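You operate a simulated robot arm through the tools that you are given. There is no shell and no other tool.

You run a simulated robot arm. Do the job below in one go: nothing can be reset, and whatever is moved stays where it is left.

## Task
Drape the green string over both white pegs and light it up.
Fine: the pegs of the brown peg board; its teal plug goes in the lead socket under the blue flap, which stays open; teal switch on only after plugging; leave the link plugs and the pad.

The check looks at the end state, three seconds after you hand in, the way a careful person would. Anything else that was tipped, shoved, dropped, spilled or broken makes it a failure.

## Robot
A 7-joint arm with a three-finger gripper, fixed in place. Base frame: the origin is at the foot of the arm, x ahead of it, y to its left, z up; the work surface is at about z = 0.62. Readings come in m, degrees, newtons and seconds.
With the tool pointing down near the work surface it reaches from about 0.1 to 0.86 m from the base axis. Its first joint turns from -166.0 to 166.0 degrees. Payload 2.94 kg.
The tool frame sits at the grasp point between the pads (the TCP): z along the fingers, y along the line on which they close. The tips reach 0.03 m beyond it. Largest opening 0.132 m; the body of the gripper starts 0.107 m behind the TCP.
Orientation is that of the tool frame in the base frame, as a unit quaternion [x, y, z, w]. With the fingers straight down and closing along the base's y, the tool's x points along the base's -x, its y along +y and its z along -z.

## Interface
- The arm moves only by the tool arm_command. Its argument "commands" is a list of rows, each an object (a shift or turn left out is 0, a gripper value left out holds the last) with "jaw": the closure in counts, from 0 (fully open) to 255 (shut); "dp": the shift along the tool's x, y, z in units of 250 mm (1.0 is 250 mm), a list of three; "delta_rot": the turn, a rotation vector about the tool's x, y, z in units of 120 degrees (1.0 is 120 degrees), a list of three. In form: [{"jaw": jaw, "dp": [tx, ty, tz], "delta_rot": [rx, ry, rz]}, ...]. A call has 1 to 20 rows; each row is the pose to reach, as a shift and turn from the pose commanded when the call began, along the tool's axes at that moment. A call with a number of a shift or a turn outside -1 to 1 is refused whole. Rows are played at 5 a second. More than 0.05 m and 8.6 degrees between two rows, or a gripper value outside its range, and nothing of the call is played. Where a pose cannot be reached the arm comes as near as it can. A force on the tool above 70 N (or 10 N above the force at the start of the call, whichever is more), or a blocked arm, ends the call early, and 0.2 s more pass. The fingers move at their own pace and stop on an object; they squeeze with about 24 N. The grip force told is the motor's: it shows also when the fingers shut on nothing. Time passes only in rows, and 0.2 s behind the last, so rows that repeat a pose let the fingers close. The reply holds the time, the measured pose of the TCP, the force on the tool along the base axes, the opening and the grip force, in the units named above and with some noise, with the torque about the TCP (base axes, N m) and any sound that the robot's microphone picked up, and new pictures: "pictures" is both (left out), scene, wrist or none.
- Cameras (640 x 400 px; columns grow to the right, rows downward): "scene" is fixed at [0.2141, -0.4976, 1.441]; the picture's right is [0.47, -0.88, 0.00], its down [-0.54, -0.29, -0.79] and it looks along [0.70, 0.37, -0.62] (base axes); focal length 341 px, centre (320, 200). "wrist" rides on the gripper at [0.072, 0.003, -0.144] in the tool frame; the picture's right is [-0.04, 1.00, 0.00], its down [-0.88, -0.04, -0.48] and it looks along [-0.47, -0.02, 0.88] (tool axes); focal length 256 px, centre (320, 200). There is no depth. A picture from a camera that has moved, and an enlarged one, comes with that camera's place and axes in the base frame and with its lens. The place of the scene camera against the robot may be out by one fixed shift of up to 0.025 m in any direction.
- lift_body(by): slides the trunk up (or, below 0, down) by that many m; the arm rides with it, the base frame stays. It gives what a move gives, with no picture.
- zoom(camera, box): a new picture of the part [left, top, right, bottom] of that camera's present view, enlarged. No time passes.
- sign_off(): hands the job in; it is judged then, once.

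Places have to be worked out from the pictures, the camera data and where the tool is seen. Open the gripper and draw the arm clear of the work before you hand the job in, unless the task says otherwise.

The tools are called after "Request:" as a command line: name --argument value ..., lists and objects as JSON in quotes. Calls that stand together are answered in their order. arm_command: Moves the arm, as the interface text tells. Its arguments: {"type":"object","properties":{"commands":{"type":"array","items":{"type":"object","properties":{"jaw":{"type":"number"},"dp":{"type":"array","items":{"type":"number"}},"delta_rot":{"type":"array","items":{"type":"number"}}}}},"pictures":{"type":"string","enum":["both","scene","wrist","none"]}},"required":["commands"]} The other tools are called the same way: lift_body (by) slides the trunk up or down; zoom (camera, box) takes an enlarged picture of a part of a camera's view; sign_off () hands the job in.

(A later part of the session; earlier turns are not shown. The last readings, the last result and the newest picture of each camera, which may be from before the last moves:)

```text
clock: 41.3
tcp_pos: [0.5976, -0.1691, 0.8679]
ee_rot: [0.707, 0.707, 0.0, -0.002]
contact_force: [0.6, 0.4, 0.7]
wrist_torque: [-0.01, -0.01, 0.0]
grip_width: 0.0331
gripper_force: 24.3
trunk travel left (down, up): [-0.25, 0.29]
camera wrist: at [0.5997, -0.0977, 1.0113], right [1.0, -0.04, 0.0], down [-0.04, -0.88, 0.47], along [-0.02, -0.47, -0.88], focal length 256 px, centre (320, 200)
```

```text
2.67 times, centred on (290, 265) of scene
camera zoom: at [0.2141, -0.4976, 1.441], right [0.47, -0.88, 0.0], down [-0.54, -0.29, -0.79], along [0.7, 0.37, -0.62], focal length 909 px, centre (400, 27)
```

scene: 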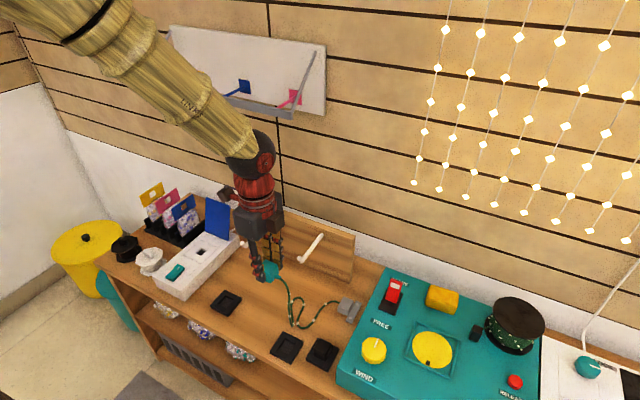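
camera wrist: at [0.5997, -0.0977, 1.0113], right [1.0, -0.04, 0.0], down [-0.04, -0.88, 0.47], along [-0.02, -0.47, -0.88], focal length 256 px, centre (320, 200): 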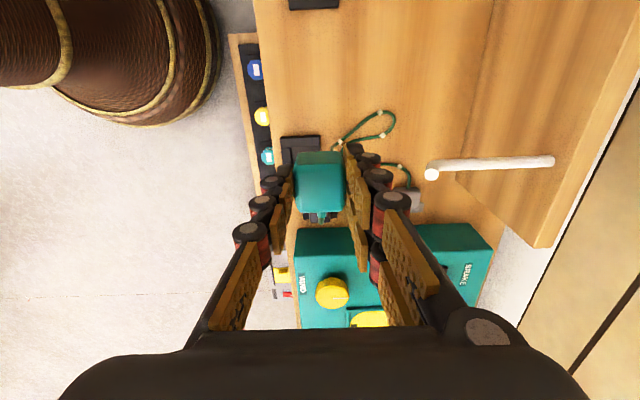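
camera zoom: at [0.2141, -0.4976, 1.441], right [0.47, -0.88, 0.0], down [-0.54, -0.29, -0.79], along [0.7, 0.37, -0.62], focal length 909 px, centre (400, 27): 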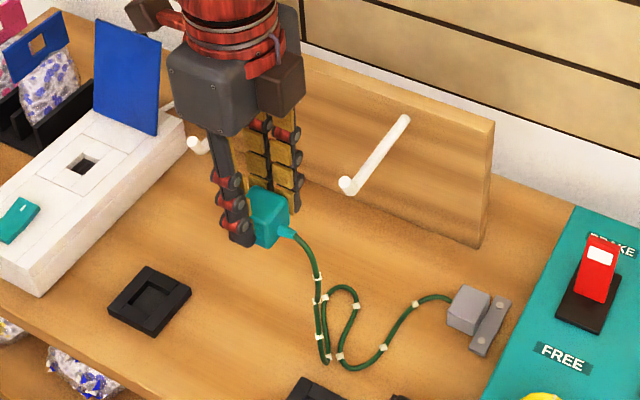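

The string is free of the right peg. I continue right to y≈-0.33 and rise to about z 1.11, so the string hangs nearly straight up from its anchor.

Request:
arm_command --commands '[{"dp": [-0.1, 0, -0.08]}, {"dp": [-0.2, 0, -0.16]}, {"dp": [-0.3, 0, -0.24]}, {"dp": [-0.4, 0, -0.32]}, {"dp": [-0.5, 0, -0.4]}, {"dp": [-0.58, 0.01, -0.5]}, {"dp": [-0.64, 0.012, -0.6]}, {"dp": [-0.64, 0.012, -0.7]}, {"dp": [-0.64, 0.012, -0.8]}, {"dp": [-0.64, 0.012, -0.9]}, {"dp": [-0.64, 0.012, -0.98]}, {"dp": [-0.64, 0.012, -0.98]}]' --pictures "both"

Request:
zoom --camera "scene" --box '[220, 130, 440, 340]'

```text
clock: 43.9
tcp_pos: [0.6009, -0.3298, 1.1111]
ee_rot: [0.707, 0.707, 0.0, -0.001]
contact_force: [-0.4, 0.4, -1.3]
wrist_torque: [0.01, -0.02, 0.04]
grip_width: 0.033
gripper_force: 24.2
trunk travel left (down, up): [-0.25, 0.29]
camera wrist: at [0.6035, -0.2593, 1.254], right [1.0, -0.04, 0.0], down [-0.04, -0.88, 0.47], along [-0.02, -0.47, -0.88], focal length 256 px, centre (320, 200)
```

scene: 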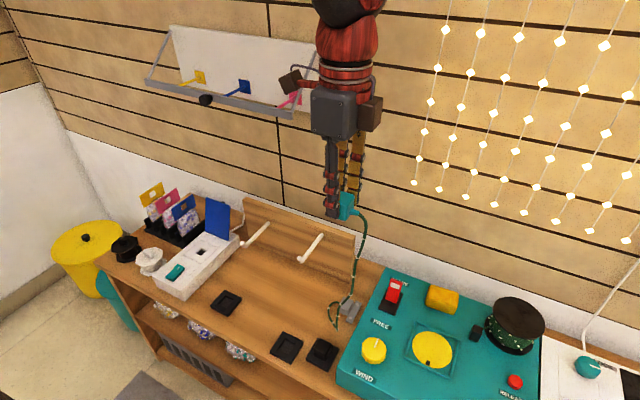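
wrist: 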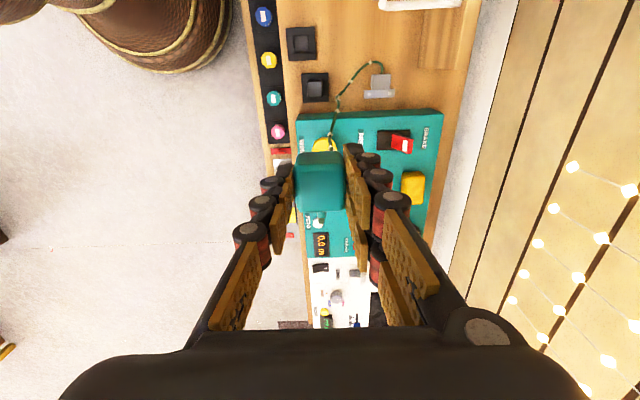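

```text
1.90 times, centred on (330, 235) of scene
camera zoom: at [0.2141, -0.4976, 1.441], right [0.47, -0.88, 0.0], down [-0.54, -0.29, -0.79], along [0.7, 0.37, -0.62], focal length 649 px, centre (301, 133)
```

zoom: 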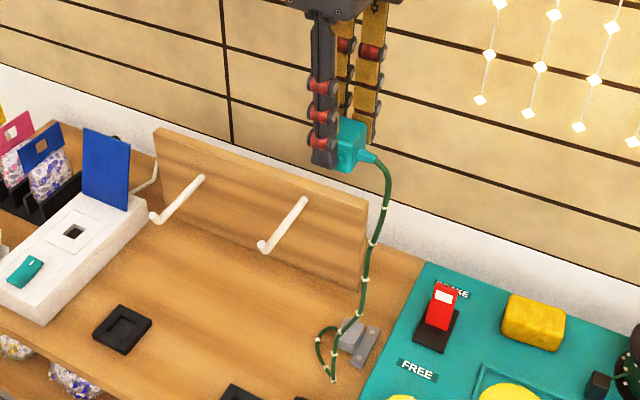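

The string hangs freely with nothing caught. A bar on the wall shelf sits around x≈0.82, z≈1.12 for y>-0.13, so I'll cross the pegs low (z≈0.90) at x≈0.72. First I go forward and then down toward the right peg.

Request:
arm_command --commands '[{"dp": [0.01, 0.1, 0.01]}, {"dp": [0.02, 0.2, 0.02]}, {"dp": [0.03, 0.3, 0.03]}, {"dp": [0.04, 0.4, 0.04]}, {"dp": [0.04, 0.48, 0.05]}, {"dp": [0.08, 0.48, 0.12]}, {"dp": [0.14, 0.48, 0.19]}, {"dp": [0.2, 0.48, 0.26]}, {"dp": [0.26, 0.48, 0.33]}, {"dp": [0.32, 0.48, 0.4]}, {"dp": [0.32, 0.48, 0.4]}]' --pictures "both"

Request:
zoom --camera "scene" --box '[220, 150, 400, 330]'

```text
clock: 46.3
tcp_pos: [0.7209, -0.2514, 1.0096]
ee_rot: [0.708, 0.706, 0.0, -0.001]
contact_force: [0.4, 0.6, -0.1]
wrist_torque: [-0.02, 0.02, -0.01]
grip_width: 0.0329
gripper_force: 24.1
trunk travel left (down, up): [-0.25, 0.29]
camera wrist: at [0.7228, -0.1789, 1.1542], right [1.0, -0.04, 0.0], down [-0.04, -0.88, 0.47], along [-0.02, -0.47, -0.88], focal length 256 px, centre (320, 200)
```

scene: 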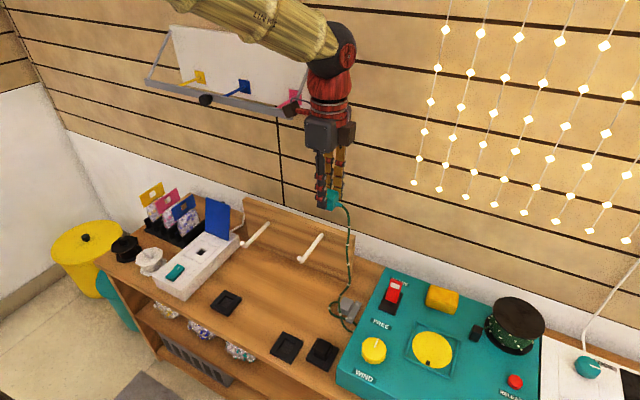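
wrist: 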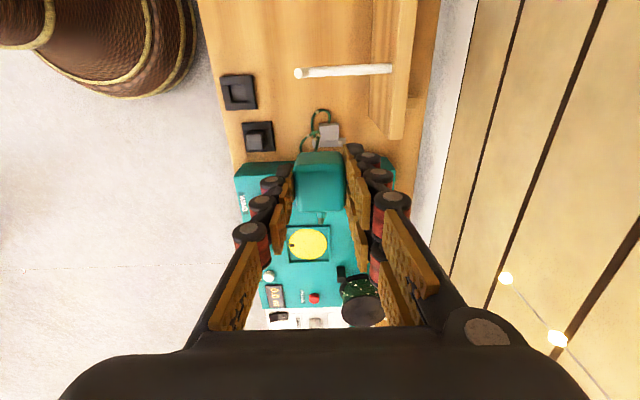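

```text
2.22 times, centred on (310, 240) of scene
camera zoom: at [0.2141, -0.4976, 1.441], right [0.47, -0.88, 0.0], down [-0.54, -0.29, -0.79], along [0.7, 0.37, -0.62], focal length 757 px, centre (342, 111)
```

zoom: 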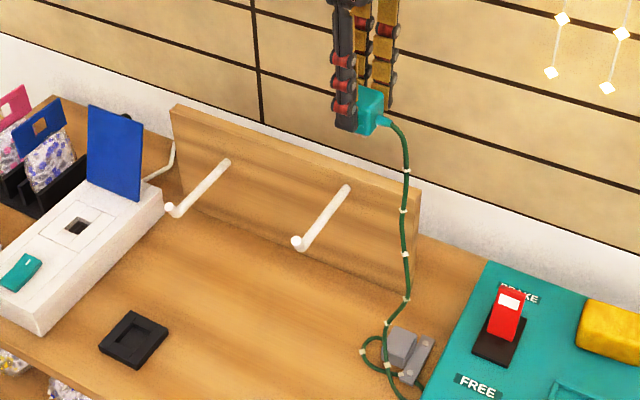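

I check how the string lies around the anchor block before moving on.

Request:
zoom --camera "scene" --box '[310, 270, 390, 340]'

Request:
zoom --camera "wrist" --box '[270, 90, 370, 160]'

```text
5.71 times, centred on (350, 305) of scene
camera zoom: at [0.2141, -0.4976, 1.441], right [0.47, -0.88, 0.0], down [-0.54, -0.29, -0.79], along [0.7, 0.37, -0.62], focal length 1947 px, centre (149, -400)
```

zoom: 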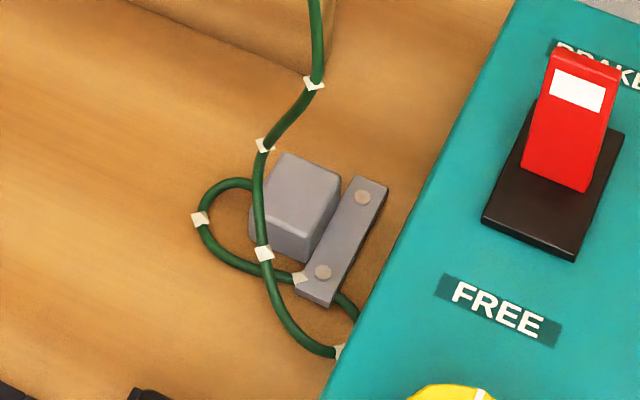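

```text
5.71 times, centred on (320, 125) of wrist
camera zoom: at [0.7228, -0.1789, 1.1542], right [1.0, -0.04, 0.0], down [-0.04, -0.88, 0.47], along [-0.02, -0.47, -0.88], focal length 1463 px, centre (320, 629)
```

zoom: 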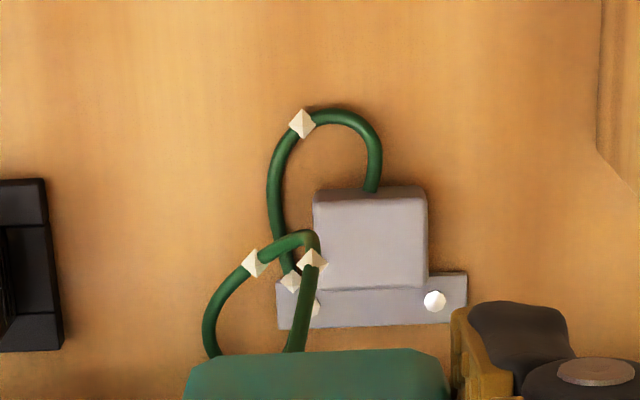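

The string only loops loosely in front of the anchor and will pull free. I carry the plug over the right peg at x 0.72, going down to z≈0.905.

Request:
arm_command --commands '[{"dp": [0.08, 0, 0.1]}, {"dp": [0.16, 0, 0.2]}, {"dp": [0.24, 0, 0.3]}, {"dp": [0.34, 0, 0.38]}, {"dp": [0.44, 0, 0.42]}, {"dp": [0.54, 0, 0.42]}, {"dp": [0.54, 0, 0.42]}]' --pictures "both"

Request:
zoom --camera "scene" --box '[220, 170, 390, 330]'

Request:
zoom --camera "wrist" --box '[200, 90, 440, 240]'

```text
clock: 47.9
tcp_pos: [0.7206, -0.1152, 0.9068]
ee_rot: [0.707, 0.708, 0.0, -0.003]
contact_force: [-0.7, 1.1, -0.8]
wrist_torque: [0.01, 0.0, -0.02]
grip_width: 0.0329
gripper_force: 23.9
trunk travel left (down, up): [-0.25, 0.29]
camera wrist: at [0.7235, -0.0432, 1.0499], right [1.0, -0.04, 0.0], down [-0.04, -0.88, 0.47], along [-0.02, -0.47, -0.88], focal length 256 px, centre (320, 200)
```

scene: 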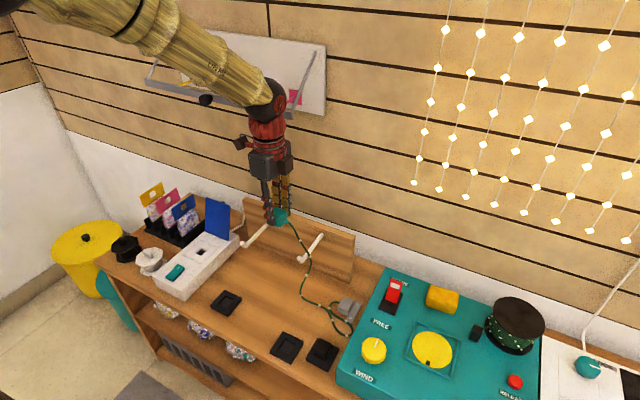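
wrist: 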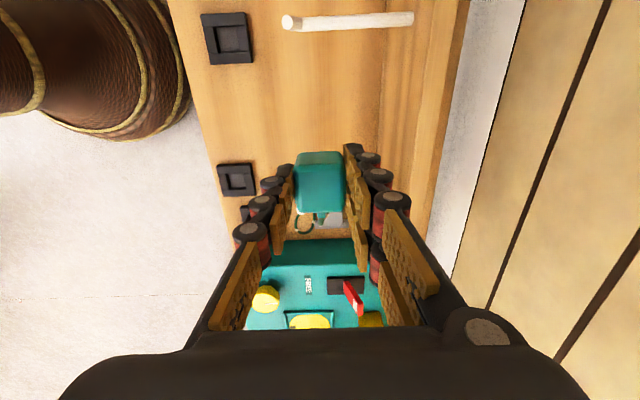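

```text
2.50 times, centred on (305, 250) of scene
camera zoom: at [0.2141, -0.4976, 1.441], right [0.47, -0.88, 0.0], down [-0.54, -0.29, -0.79], along [0.7, 0.37, -0.62], focal length 852 px, centre (358, 75)
```

zoom: 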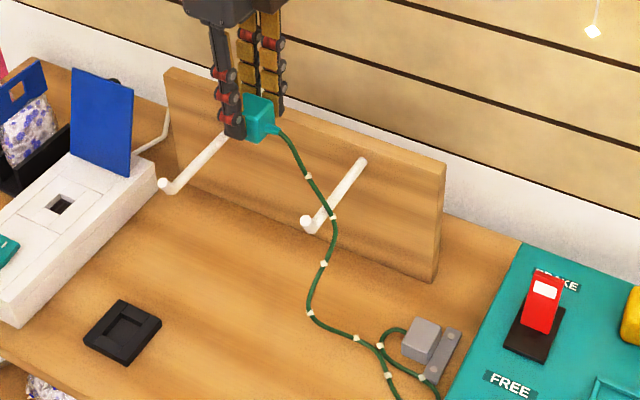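

```text
2.67 times, centred on (320, 165) of wrist
camera zoom: at [0.7235, -0.0432, 1.0499], right [1.0, -0.04, 0.0], down [-0.04, -0.88, 0.47], along [-0.02, -0.47, -0.88], focal length 683 px, centre (320, 293)
```

zoom: 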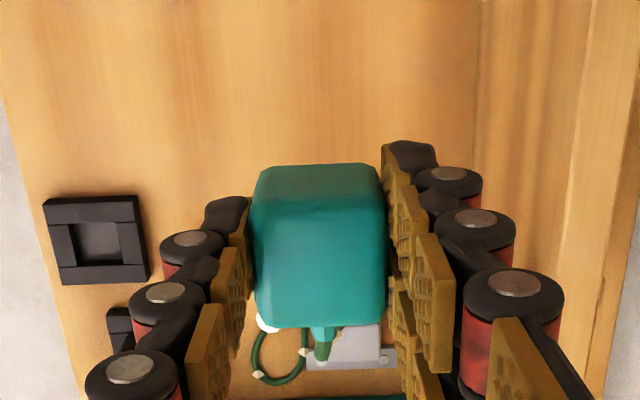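

The string crosses the right peg just behind its upturned lip and hangs to the right of it, as intended. I continue left at the same height over the left peg.

Request:
arm_command --commands '[{"dp": [0.1, 0.0, 0.0]}, {"dp": [0.2, 0.0, 0.0]}, {"dp": [0.3, 0.0, 0.0]}, {"dp": [0.4, 0.0, 0.0]}, {"dp": [0.5, 0.0, 0.0]}, {"dp": [0.6, 0.0, 0.0]}, {"dp": [0.68, 0.0, 0.02]}, {"dp": [0.76, 0.0, 0.04]}, {"dp": [0.76, 0.0, 0.04]}]' --pictures "both"

Request:
zoom --camera "scene" --box '[200, 170, 380, 330]'

Request:
zoom --camera "wrist" --box '[200, 90, 440, 330]'

```text
clock: 49.9
tcp_pos: [0.7214, 0.0755, 0.8985]
ee_rot: [0.707, 0.707, 0.0, -0.002]
contact_force: [-0.4, -0.3, -0.4]
wrist_torque: [-0.03, 0.02, -0.01]
grip_width: 0.0329
gripper_force: 23.9
trunk travel left (down, up): [-0.25, 0.29]
camera wrist: at [0.7235, 0.147, 1.0402], right [1.0, -0.04, 0.0], down [-0.04, -0.88, 0.47], along [-0.02, -0.47, -0.88], focal length 256 px, centre (320, 200)
```

scene: 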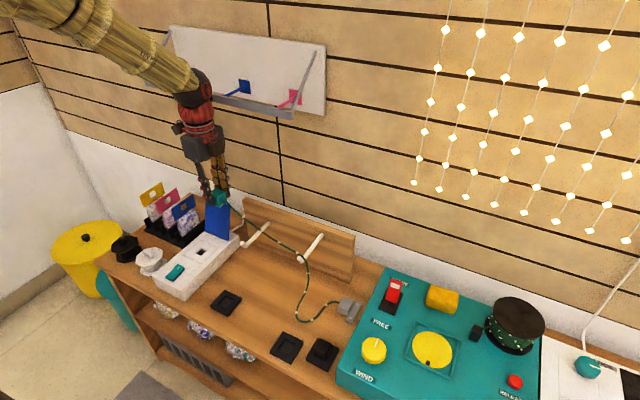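
wrist: 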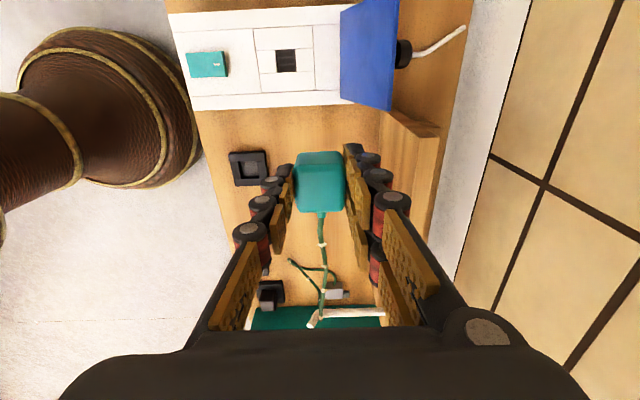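

```text
2.50 times, centred on (290, 250) of scene
camera zoom: at [0.2141, -0.4976, 1.441], right [0.47, -0.88, 0.0], down [-0.54, -0.29, -0.79], along [0.7, 0.37, -0.62], focal length 852 px, centre (395, 75)
```

zoom: 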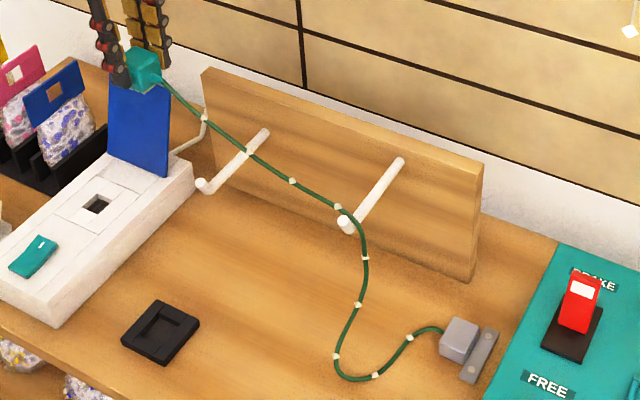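

```text
1.67 times, centred on (320, 210) of wrist
camera zoom: at [0.7235, 0.147, 1.0402], right [1.0, -0.04, 0.0], down [-0.04, -0.88, 0.47], along [-0.02, -0.47, -0.88], focal length 427 px, centre (320, 183)
```

zoom: 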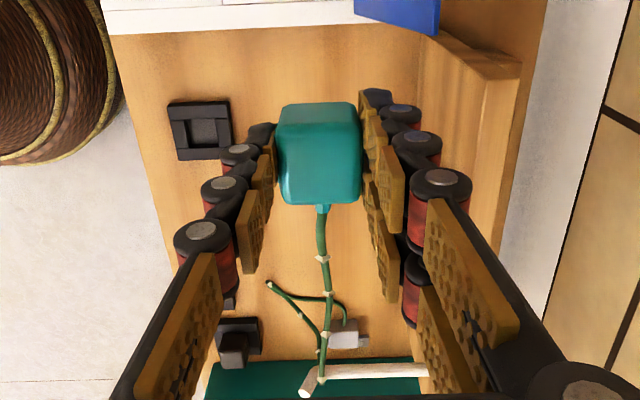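

The string runs from the plug above the left peg to the right peg, lying just behind the right lip. To seat it behind the left lip too, I lower the plug here (x 0.72, just left of the left peg, clear of flap and board) before moving to the socket.

Request:
arm_command --commands '[{"dp": [-0.015, 0.01, 0.08]}, {"dp": [-0.03, 0.02, 0.16]}, {"dp": [-0.03, 0.02, 0.24]}, {"dp": [-0.03, 0.02, 0.32]}, {"dp": [-0.03, 0.02, 0.4]}, {"dp": [-0.03, 0.02, 0.48]}, {"dp": [-0.03, 0.02, 0.56]}, {"dp": [-0.03, 0.02, 0.56]}]' --pictures "both"

Request:
zoom --camera "scene" --box '[200, 170, 380, 330]'

Request:
zoom --camera "wrist" --box '[200, 90, 440, 330]'

```text
clock: 51.7
tcp_pos: [0.7261, 0.0673, 0.7548]
ee_rot: [0.707, 0.707, 0.0, -0.001]
contact_force: [0.0, -0.4, 0.0]
wrist_torque: [-0.02, 0.01, -0.02]
grip_width: 0.0329
gripper_force: 23.7
trunk travel left (down, up): [-0.25, 0.29]
camera wrist: at [0.7299, 0.1398, 0.8988], right [1.0, -0.04, 0.0], down [-0.04, -0.88, 0.47], along [-0.02, -0.47, -0.88], focal length 256 px, centre (320, 200)
```

scene: 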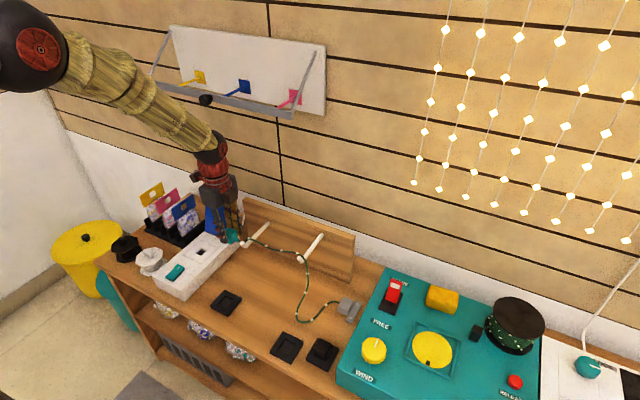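
wrist: 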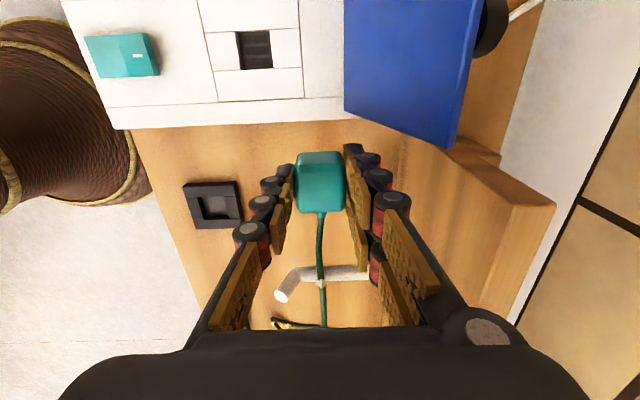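

```text
2.50 times, centred on (290, 250) of scene
camera zoom: at [0.2141, -0.4976, 1.441], right [0.47, -0.88, 0.0], down [-0.54, -0.29, -0.79], along [0.7, 0.37, -0.62], focal length 852 px, centre (395, 75)
```

zoom: 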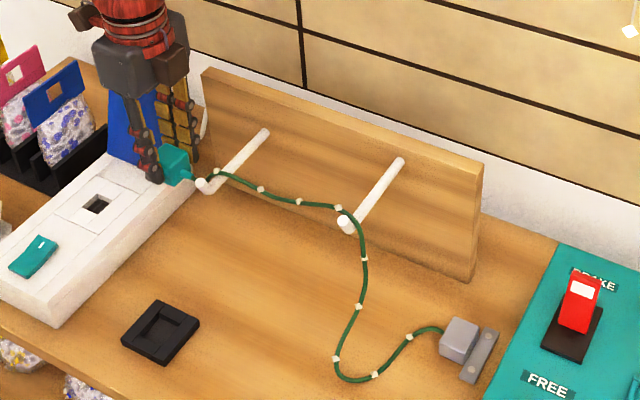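

```text
1.67 times, centred on (320, 210) of wrist
camera zoom: at [0.7299, 0.1398, 0.8988], right [1.0, -0.04, 0.0], down [-0.04, -0.88, 0.47], along [-0.02, -0.47, -0.88], focal length 427 px, centre (320, 183)
```

zoom: 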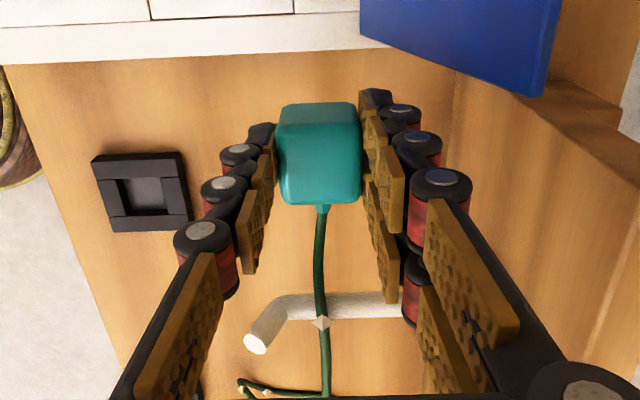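

The string now rests over both pegs, behind both upturned lips. I move the plug to above the socket at about (0.677, 0.150), keeping it low and clear of the flap.

Request:
arm_command --commands '[{"dp": [0.05, -0.03, -0.01]}, {"dp": [0.1, -0.07, -0.03]}, {"dp": [0.16, -0.11, -0.05]}, {"dp": [0.22, -0.15, -0.06]}, {"dp": [0.28, -0.18, -0.07]}, {"dp": [0.331, -0.194, -0.08]}, {"dp": [0.331, -0.194, -0.08]}]' --pictures "both"

Request:
zoom --camera "wrist" --box '[230, 110, 410, 230]'

Request:
zoom --camera "scene" --box '[160, 190, 360, 330]'

```text
clock: 53.3
tcp_pos: [0.6773, 0.1506, 0.7767]
ee_rot: [0.707, 0.707, 0.0, -0.002]
contact_force: [0.8, 0.2, -0.8]
wrist_torque: [0.0, -0.01, -0.01]
grip_width: 0.0329
gripper_force: 24.3
trunk travel left (down, up): [-0.25, 0.29]
camera wrist: at [0.6795, 0.2227, 0.9204], right [1.0, -0.04, 0.0], down [-0.04, -0.88, 0.47], along [-0.02, -0.47, -0.88], focal length 256 px, centre (320, 200)
```

scene: 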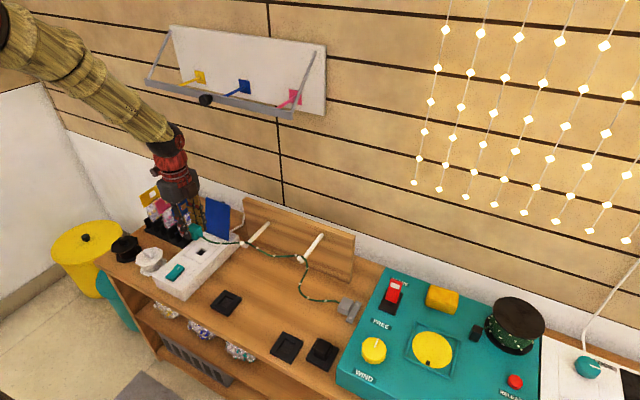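
wrist: 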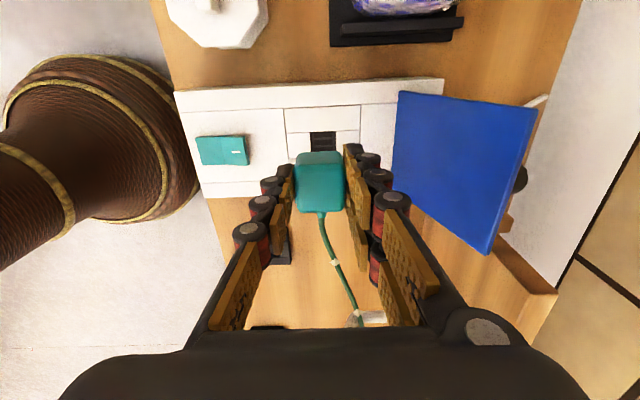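

```text
3.33 times, centred on (320, 170) of wrist
camera zoom: at [0.6795, 0.2227, 0.9204], right [1.0, -0.04, 0.0], down [-0.04, -0.88, 0.47], along [-0.02, -0.47, -0.88], focal length 853 px, centre (320, 300)
```

zoom: 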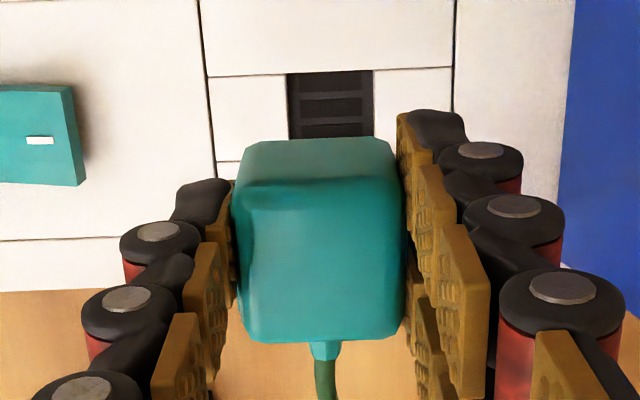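

```text
2.86 times, centred on (260, 260) of scene
camera zoom: at [0.2141, -0.4976, 1.441], right [0.47, -0.88, 0.0], down [-0.54, -0.29, -0.79], along [0.7, 0.37, -0.62], focal length 974 px, centre (491, 29)
```

zoom: 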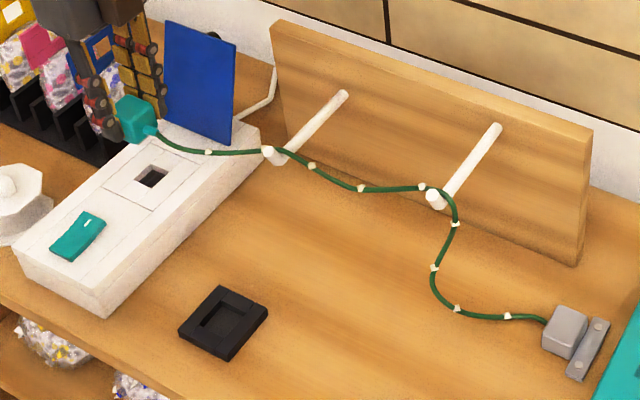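

I check closely how the string sits at each peg.

Request:
zoom --camera "scene" --box '[225, 215, 285, 260]'

Request:
zoom --camera "scene" --box '[280, 225, 350, 275]'

Request:
zoom --camera "wrist" --box '[290, 240, 420, 330]'

```text
8.89 times, centred on (255, 238) of scene
camera zoom: at [0.2141, -0.4976, 1.441], right [0.47, -0.88, 0.0], down [-0.54, -0.29, -0.79], along [0.7, 0.37, -0.62], focal length 3029 px, centre (898, -133)
```

zoom: 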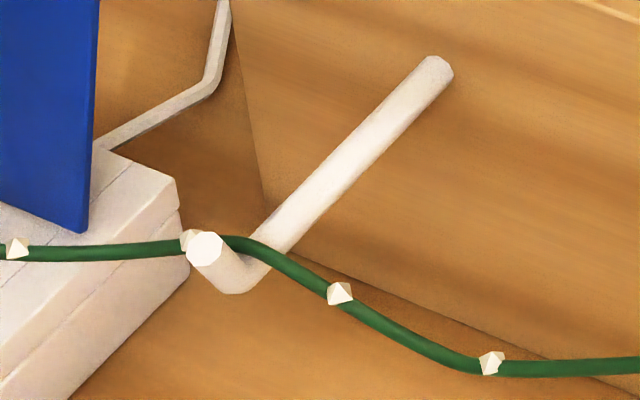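

```text
8.00 times, centred on (315, 250) of scene
camera zoom: at [0.2141, -0.4976, 1.441], right [0.47, -0.88, 0.0], down [-0.54, -0.29, -0.79], along [0.7, 0.37, -0.62], focal length 2726 px, centre (360, -200)
```

zoom: 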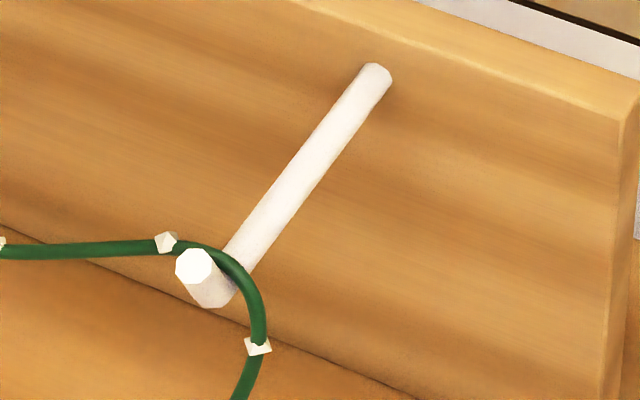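

```text
4.44 times, centred on (355, 285) of wrist
camera zoom: at [0.6795, 0.2227, 0.9204], right [1.0, -0.04, 0.0], down [-0.04, -0.88, 0.47], along [-0.02, -0.47, -0.88], focal length 1138 px, centre (164, -178)
```

zoom: 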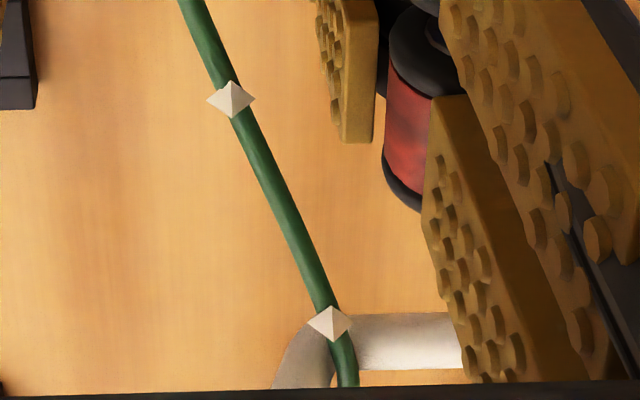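

The string is seated behind both lips. Now I check the plug's underside and the socket hole before inserting.

Request:
zoom --camera "scene" --box '[175, 215, 235, 265]'

Request:
zoom --camera "wrist" --box '[280, 120, 370, 220]'

Request:
zoom --camera "scene" --box '[200, 280, 350, 370]'

```text
8.00 times, centred on (205, 240) of scene
camera zoom: at [0.2141, -0.4976, 1.441], right [0.47, -0.88, 0.0], down [-0.54, -0.29, -0.79], along [0.7, 0.37, -0.62], focal length 2726 px, centre (1240, -120)
```

zoom: 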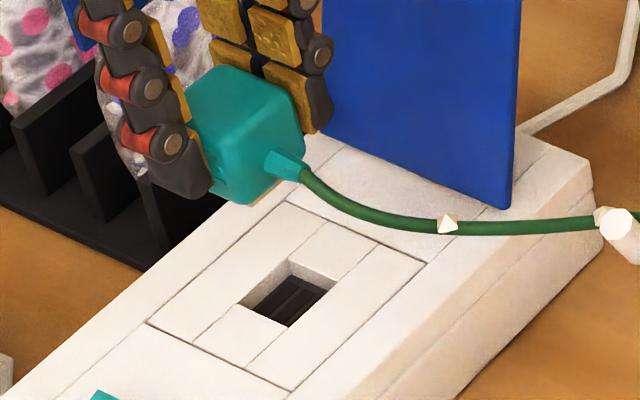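

```text
4.00 times, centred on (325, 170) of wrist
camera zoom: at [0.6795, 0.2227, 0.9204], right [1.0, -0.04, 0.0], down [-0.04, -0.88, 0.47], along [-0.02, -0.47, -0.88], focal length 1024 px, centre (300, 320)
```

zoom: 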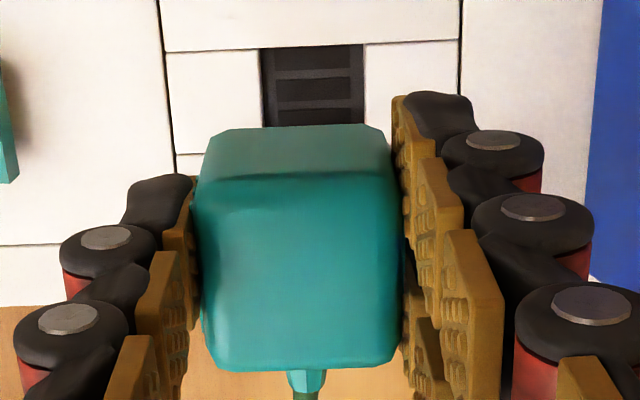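

```text
4.27 times, centred on (275, 325) of scene
camera zoom: at [0.2141, -0.4976, 1.441], right [0.47, -0.88, 0.0], down [-0.54, -0.29, -0.79], along [0.7, 0.37, -0.62], focal length 1454 px, centre (512, -333)
```

zoom: 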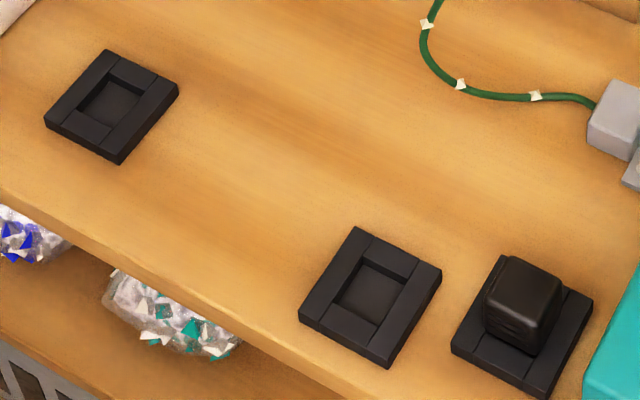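

The hole shows about 3 mm to the +x side of the TCP. For a precise reading independent of the box height, I move the camera right above the hole by shifting the plug back to y≈0.078, staying low so the string stays behind the lip.

Request:
arm_command --commands '[{"dp": [-0.06, 0.004, 0.012]}, {"dp": [-0.12, 0.008, 0.024]}, {"dp": [-0.18, 0.012, 0.036]}, {"dp": [-0.24, 0.014, 0.048]}, {"dp": [-0.288, 0.014, 0.048]}, {"dp": [-0.288, 0.014, 0.048]}]' --pictures "both"

Request:
zoom --camera "wrist" --box '[260, 20, 380, 100]'

Request:
zoom --camera "wrist" --box '[260, 130, 380, 230]'

Request:
zoom --camera "scene" --box '[200, 200, 350, 300]'

```text
clock: 54.7
tcp_pos: [0.6799, 0.0795, 0.7642]
ee_rot: [0.707, 0.707, 0.0, 0.0]
contact_force: [0.6, 0.4, -0.8]
wrist_torque: [0.03, -0.02, 0.0]
grip_width: 0.033
gripper_force: 23.9
trunk travel left (down, up): [-0.25, 0.29]
camera wrist: at [0.6827, 0.1508, 0.9078], right [1.0, -0.04, 0.0], down [-0.04, -0.88, 0.47], along [-0.02, -0.47, -0.88], focal length 256 px, centre (320, 200)
```

scene: 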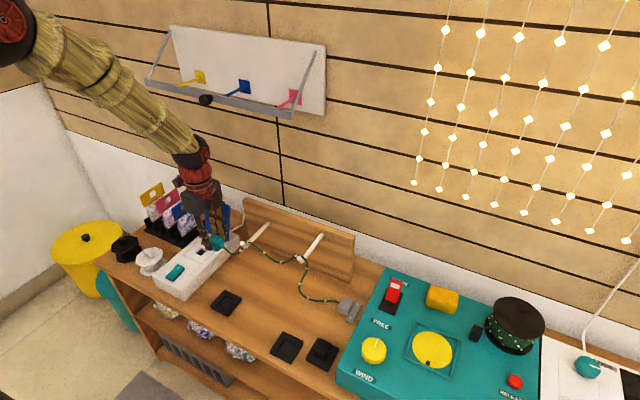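
wrist: 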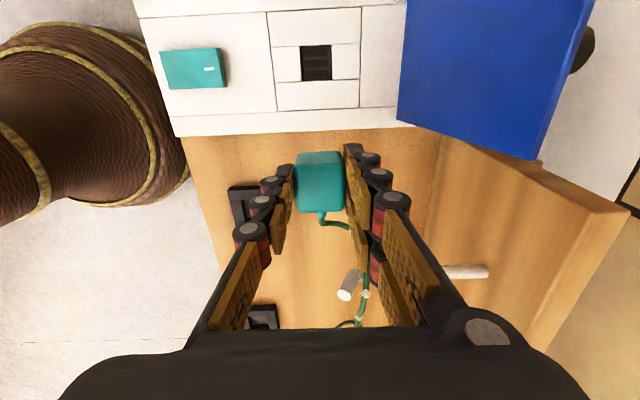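

```text
5.00 times, centred on (320, 60) of wrist
camera zoom: at [0.6827, 0.1508, 0.9078], right [1.0, -0.04, 0.0], down [-0.04, -0.88, 0.47], along [-0.02, -0.47, -0.88], focal length 1280 px, centre (320, 900)
```

zoom: 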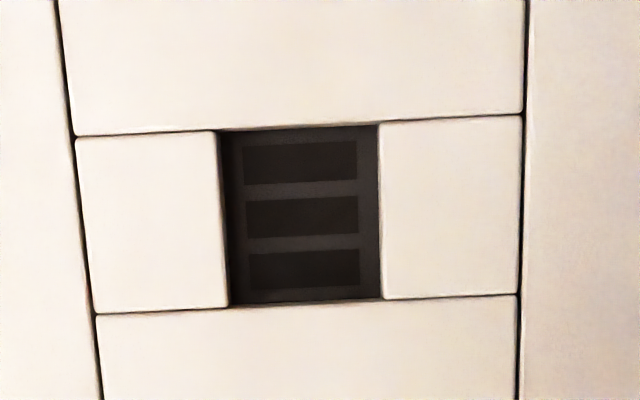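

```text
4.00 times, centred on (320, 180) of wrist
camera zoom: at [0.6827, 0.1508, 0.9078], right [1.0, -0.04, 0.0], down [-0.04, -0.88, 0.47], along [-0.02, -0.47, -0.88], focal length 1024 px, centre (320, 280)
```

zoom: 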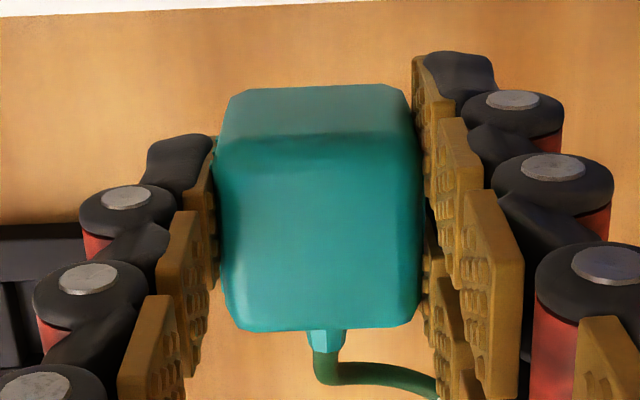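

```text
4.00 times, centred on (275, 250) of scene
camera zoom: at [0.2141, -0.4976, 1.441], right [0.47, -0.88, 0.0], down [-0.54, -0.29, -0.79], along [0.7, 0.37, -0.62], focal length 1363 px, centre (500, 0)
```

zoom: 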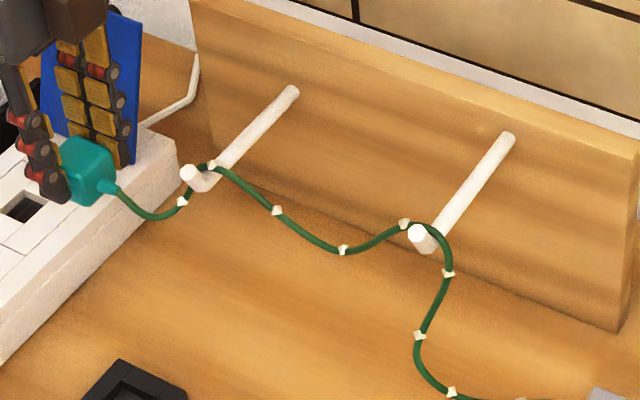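

The hole rim reads clearly here: its centre is 70.8 mm in +y from the TCP with no x offset, and the plug sits about 1.3 mm toward -y in the fingers. I move +72 mm in y and start down to z≈0.725.

Request:
arm_command --commands '[{"dp": [0.06, 0, 0]}, {"dp": [0.12, 0, -0.01]}, {"dp": [0.18, 0, -0.02]}, {"dp": [0.24, 0, -0.02]}, {"dp": [0.2884, 0, 0.0]}, {"dp": [0.2884, 0, 0.06]}, {"dp": [0.2884, 0, 0.11]}, {"dp": [0.2884, 0, 0.15]}, {"dp": [0.2884, 0, 0.15]}]' --pictures "both"

Request:
zoom --camera "wrist" --box '[260, 100, 380, 220]'

Request:
zoom --camera "scene" --box '[170, 215, 270, 285]'

```text
clock: 56.7
tcp_pos: [0.6798, 0.1495, 0.7286]
ee_rot: [0.707, 0.707, 0.0, -0.001]
contact_force: [0.7, -0.2, 0.1]
wrist_torque: [-0.01, 0.01, -0.03]
grip_width: 0.0329
gripper_force: 24.2
trunk travel left (down, up): [-0.25, 0.29]
camera wrist: at [0.6839, 0.2217, 0.8716], right [1.0, -0.04, 0.0], down [-0.04, -0.88, 0.47], along [-0.02, -0.47, -0.88], focal length 256 px, centre (320, 200)
```

scene: 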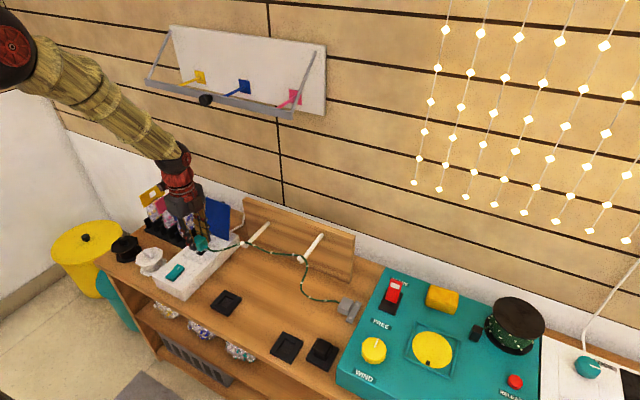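
wrist: 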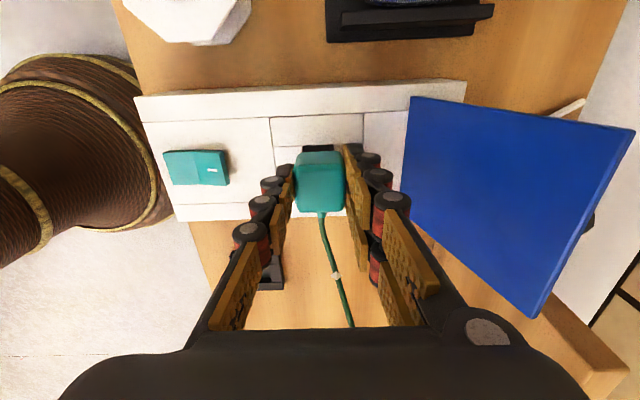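

```text
3.33 times, centred on (320, 160) of wrist
camera zoom: at [0.6839, 0.2217, 0.8716], right [1.0, -0.04, 0.0], down [-0.04, -0.88, 0.47], along [-0.02, -0.47, -0.88], focal length 853 px, centre (320, 333)
```

zoom: 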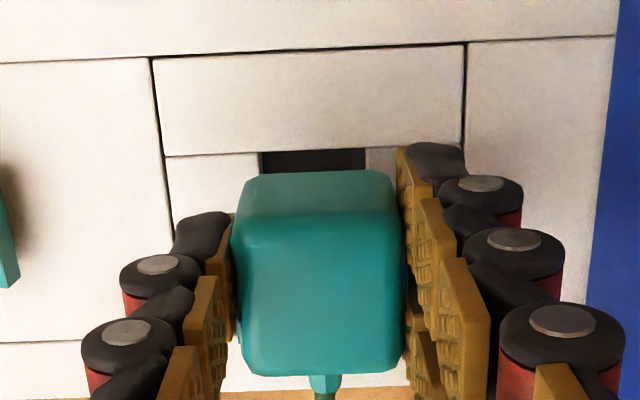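

```text
5.71 times, centred on (220, 250) of scene
camera zoom: at [0.2141, -0.4976, 1.441], right [0.47, -0.88, 0.0], down [-0.54, -0.29, -0.79], along [0.7, 0.37, -0.62], focal length 1947 px, centre (891, -86)
```

zoom: 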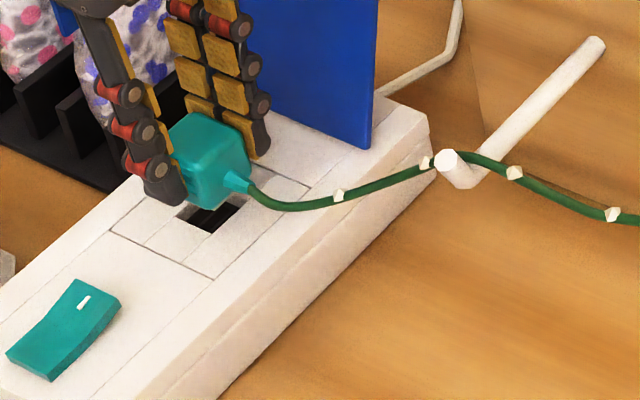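

The plug is over the hole within about 1 mm in both axes. I lower in small steps and watch the force.

Request:
arm_command --commands '[{"dp": [0, -0.002, 0.015]}, {"dp": [0, -0.002, 0.03]}, {"dp": [0, -0.002, 0.045]}, {"dp": [0, -0.002, 0.055]}, {"dp": [0, -0.002, 0.055]}]' --pictures "both"

Request:
zoom --camera "scene" --box '[170, 215, 270, 285]'

Request:
zoom --camera "wrist" --box '[260, 110, 380, 220]'

```text
clock: 57.9
tcp_pos: [0.6795, 0.1495, 0.7133]
ee_rot: [0.708, 0.707, 0.0, -0.001]
contact_force: [0.3, -0.8, 0.0]
wrist_torque: [-0.02, -0.01, 0.01]
grip_width: 0.0328
gripper_force: 23.6
trunk travel left (down, up): [-0.25, 0.29]
camera wrist: at [0.6828, 0.2221, 0.8571], right [1.0, -0.04, 0.0], down [-0.04, -0.88, 0.47], along [-0.02, -0.47, -0.88], focal length 256 px, centre (320, 200)
```

scene: 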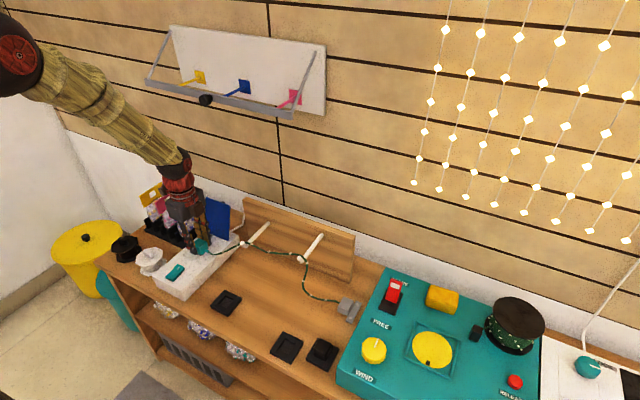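
wrist: 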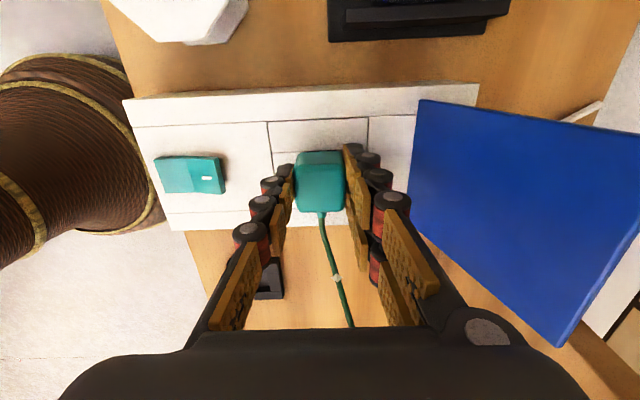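

```text
5.71 times, centred on (220, 250) of scene
camera zoom: at [0.2141, -0.4976, 1.441], right [0.47, -0.88, 0.0], down [-0.54, -0.29, -0.79], along [0.7, 0.37, -0.62], focal length 1947 px, centre (891, -86)
```

zoom: 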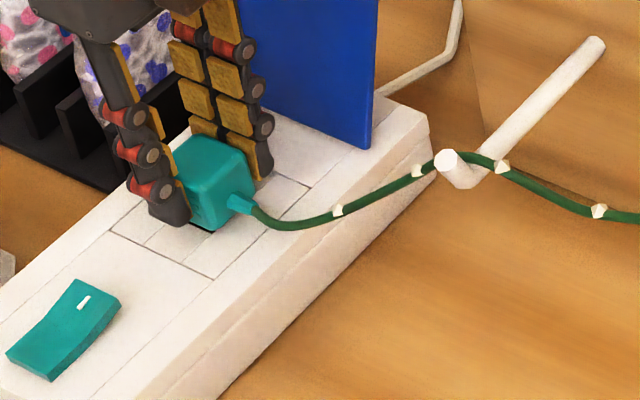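

```text
3.64 times, centred on (320, 165) of wrist
camera zoom: at [0.6828, 0.2221, 0.8571], right [1.0, -0.04, 0.0], down [-0.04, -0.88, 0.47], along [-0.02, -0.47, -0.88], focal length 931 px, centre (320, 327)
```

zoom: 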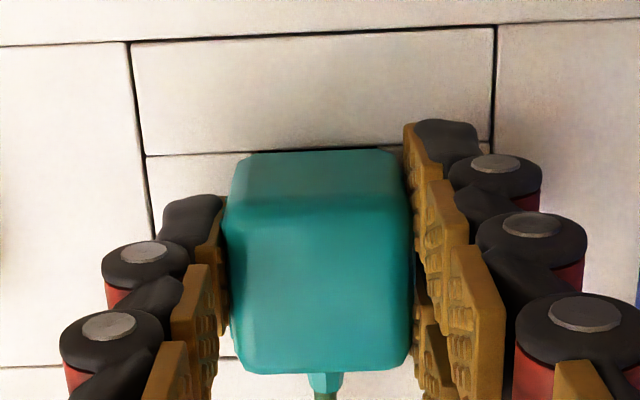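

No contact yet at z 0.713. I continue down in 2–3 mm steps.

Request:
arm_command --commands '[{"dp": [0, 0, 0.008]}, {"dp": [0, 0, 0.016]}, {"dp": [0, 0, 0.024]}, {"dp": [0, 0, 0.024]}]' --pictures "wrist"

```text
clock: 58.9
tcp_pos: [0.681, 0.1527, 0.7098]
ee_rot: [0.707, 0.708, 0.0, -0.001]
contact_force: [-6.3, 5.3, 16.2]
wrist_torque: [0.22, 0.19, -0.03]
grip_width: 0.0333
gripper_force: 24.4
trunk travel left (down, up): [-0.25, 0.29]
heard: snap
camera wrist: at [0.6823, 0.2233, 0.853], right [1.0, -0.04, 0.0], down [-0.04, -0.88, 0.47], along [-0.02, -0.47, -0.88], focal length 256 px, centre (320, 200)
```

wrist: 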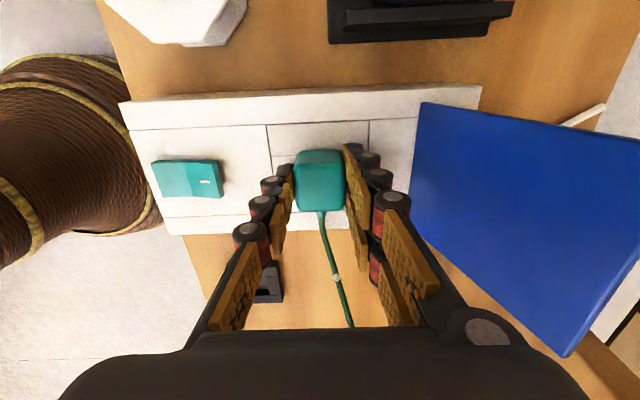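

A "snap" was heard, and the tool was pulled about 1–3 mm as the plug seated. I look closely before releasing.

Request:
zoom --camera "wrist" --box '[260, 110, 380, 220]'

Request:
zoom --camera "scene" --box '[170, 215, 270, 285]'

Request:
zoom --camera "scene" --box '[200, 190, 380, 330]'

```text
3.64 times, centred on (320, 165) of wrist
camera zoom: at [0.6823, 0.2233, 0.853], right [1.0, -0.04, 0.0], down [-0.04, -0.88, 0.47], along [-0.02, -0.47, -0.88], focal length 931 px, centre (320, 327)
```

zoom: 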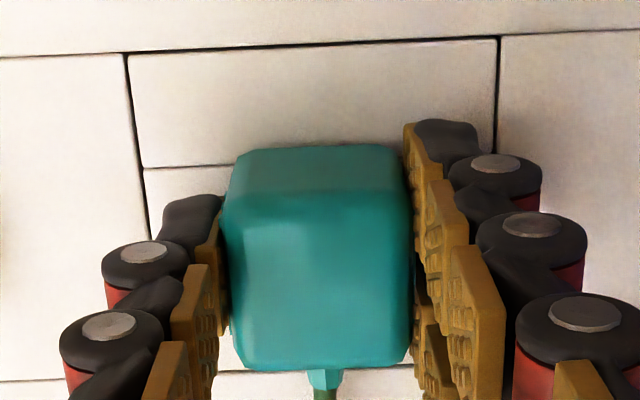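

```text
5.71 times, centred on (220, 250) of scene
camera zoom: at [0.2141, -0.4976, 1.441], right [0.47, -0.88, 0.0], down [-0.54, -0.29, -0.79], along [0.7, 0.37, -0.62], focal length 1947 px, centre (891, -86)
```

zoom: 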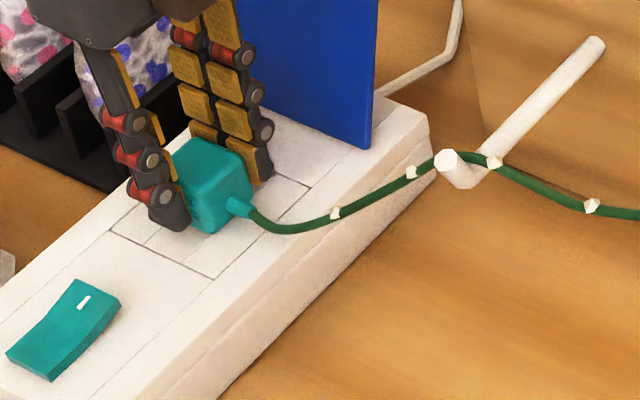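

```text
2.86 times, centred on (290, 260) of scene
camera zoom: at [0.2141, -0.4976, 1.441], right [0.47, -0.88, 0.0], down [-0.54, -0.29, -0.79], along [0.7, 0.37, -0.62], focal length 974 px, centre (406, 29)
```

zoom: 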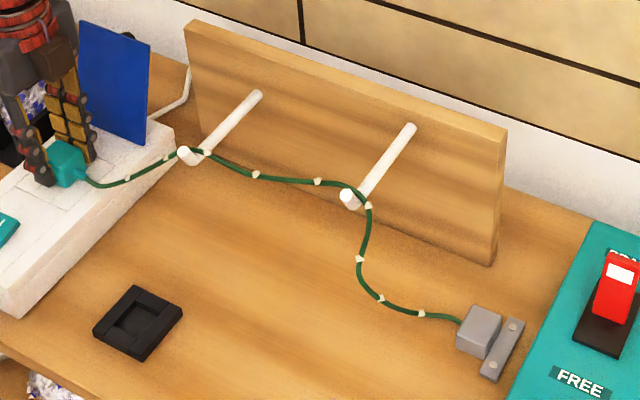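

The plug is seated (snap, and a firm 16 N upward reaction), and the string still lies over both pegs. I open the fingers moderately, keeping clear of the flap.

Request:
arm_command --commands '[{"jaw": 140, "dp": [0.004, 0.003, -0.004]}, {"jaw": 140, "dp": [0.006, 0.003, -0.008]}, {"jaw": 140, "dp": [0.006, 0.003, -0.008]}, {"jaw": 140, "dp": [0.006, 0.003, -0.008]}]' --pictures "both"

Request:
zoom --camera "wrist" --box '[240, 100, 400, 230]'

```text
clock: 59.9
tcp_pos: [0.6803, 0.1532, 0.709]
ee_rot: [0.707, 0.707, 0.0, -0.001]
contact_force: [0.1, 0.4, -0.4]
wrist_torque: [-0.02, -0.02, -0.02]
grip_width: 0.0596
gripper_force: 0.1
trunk travel left (down, up): [-0.25, 0.29]
camera wrist: at [0.6834, 0.2242, 0.8528], right [1.0, -0.04, 0.0], down [-0.04, -0.88, 0.47], along [-0.02, -0.47, -0.88], focal length 256 px, centre (320, 200)
```

scene: 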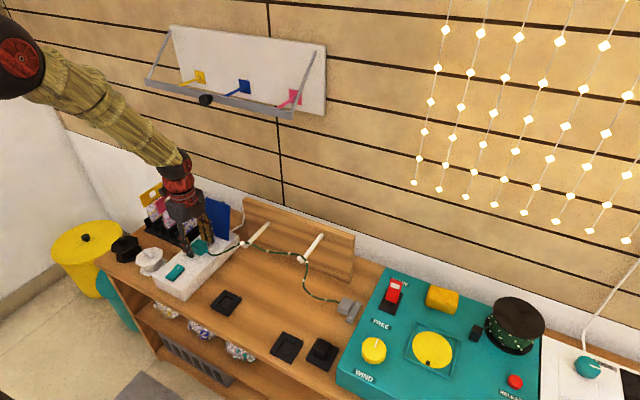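
wrist: 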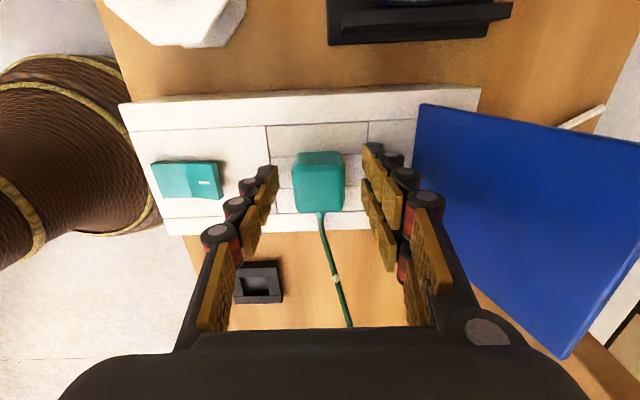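

```text
3.08 times, centred on (320, 165) of wrist
camera zoom: at [0.6834, 0.2242, 0.8528], right [1.0, -0.04, 0.0], down [-0.04, -0.88, 0.47], along [-0.02, -0.47, -0.88], focal length 788 px, centre (320, 308)
```

zoom: 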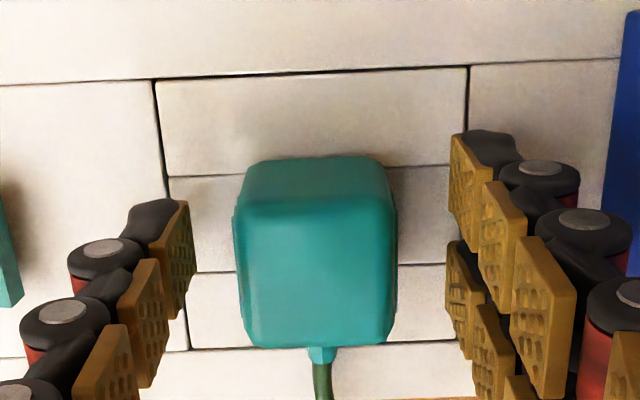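

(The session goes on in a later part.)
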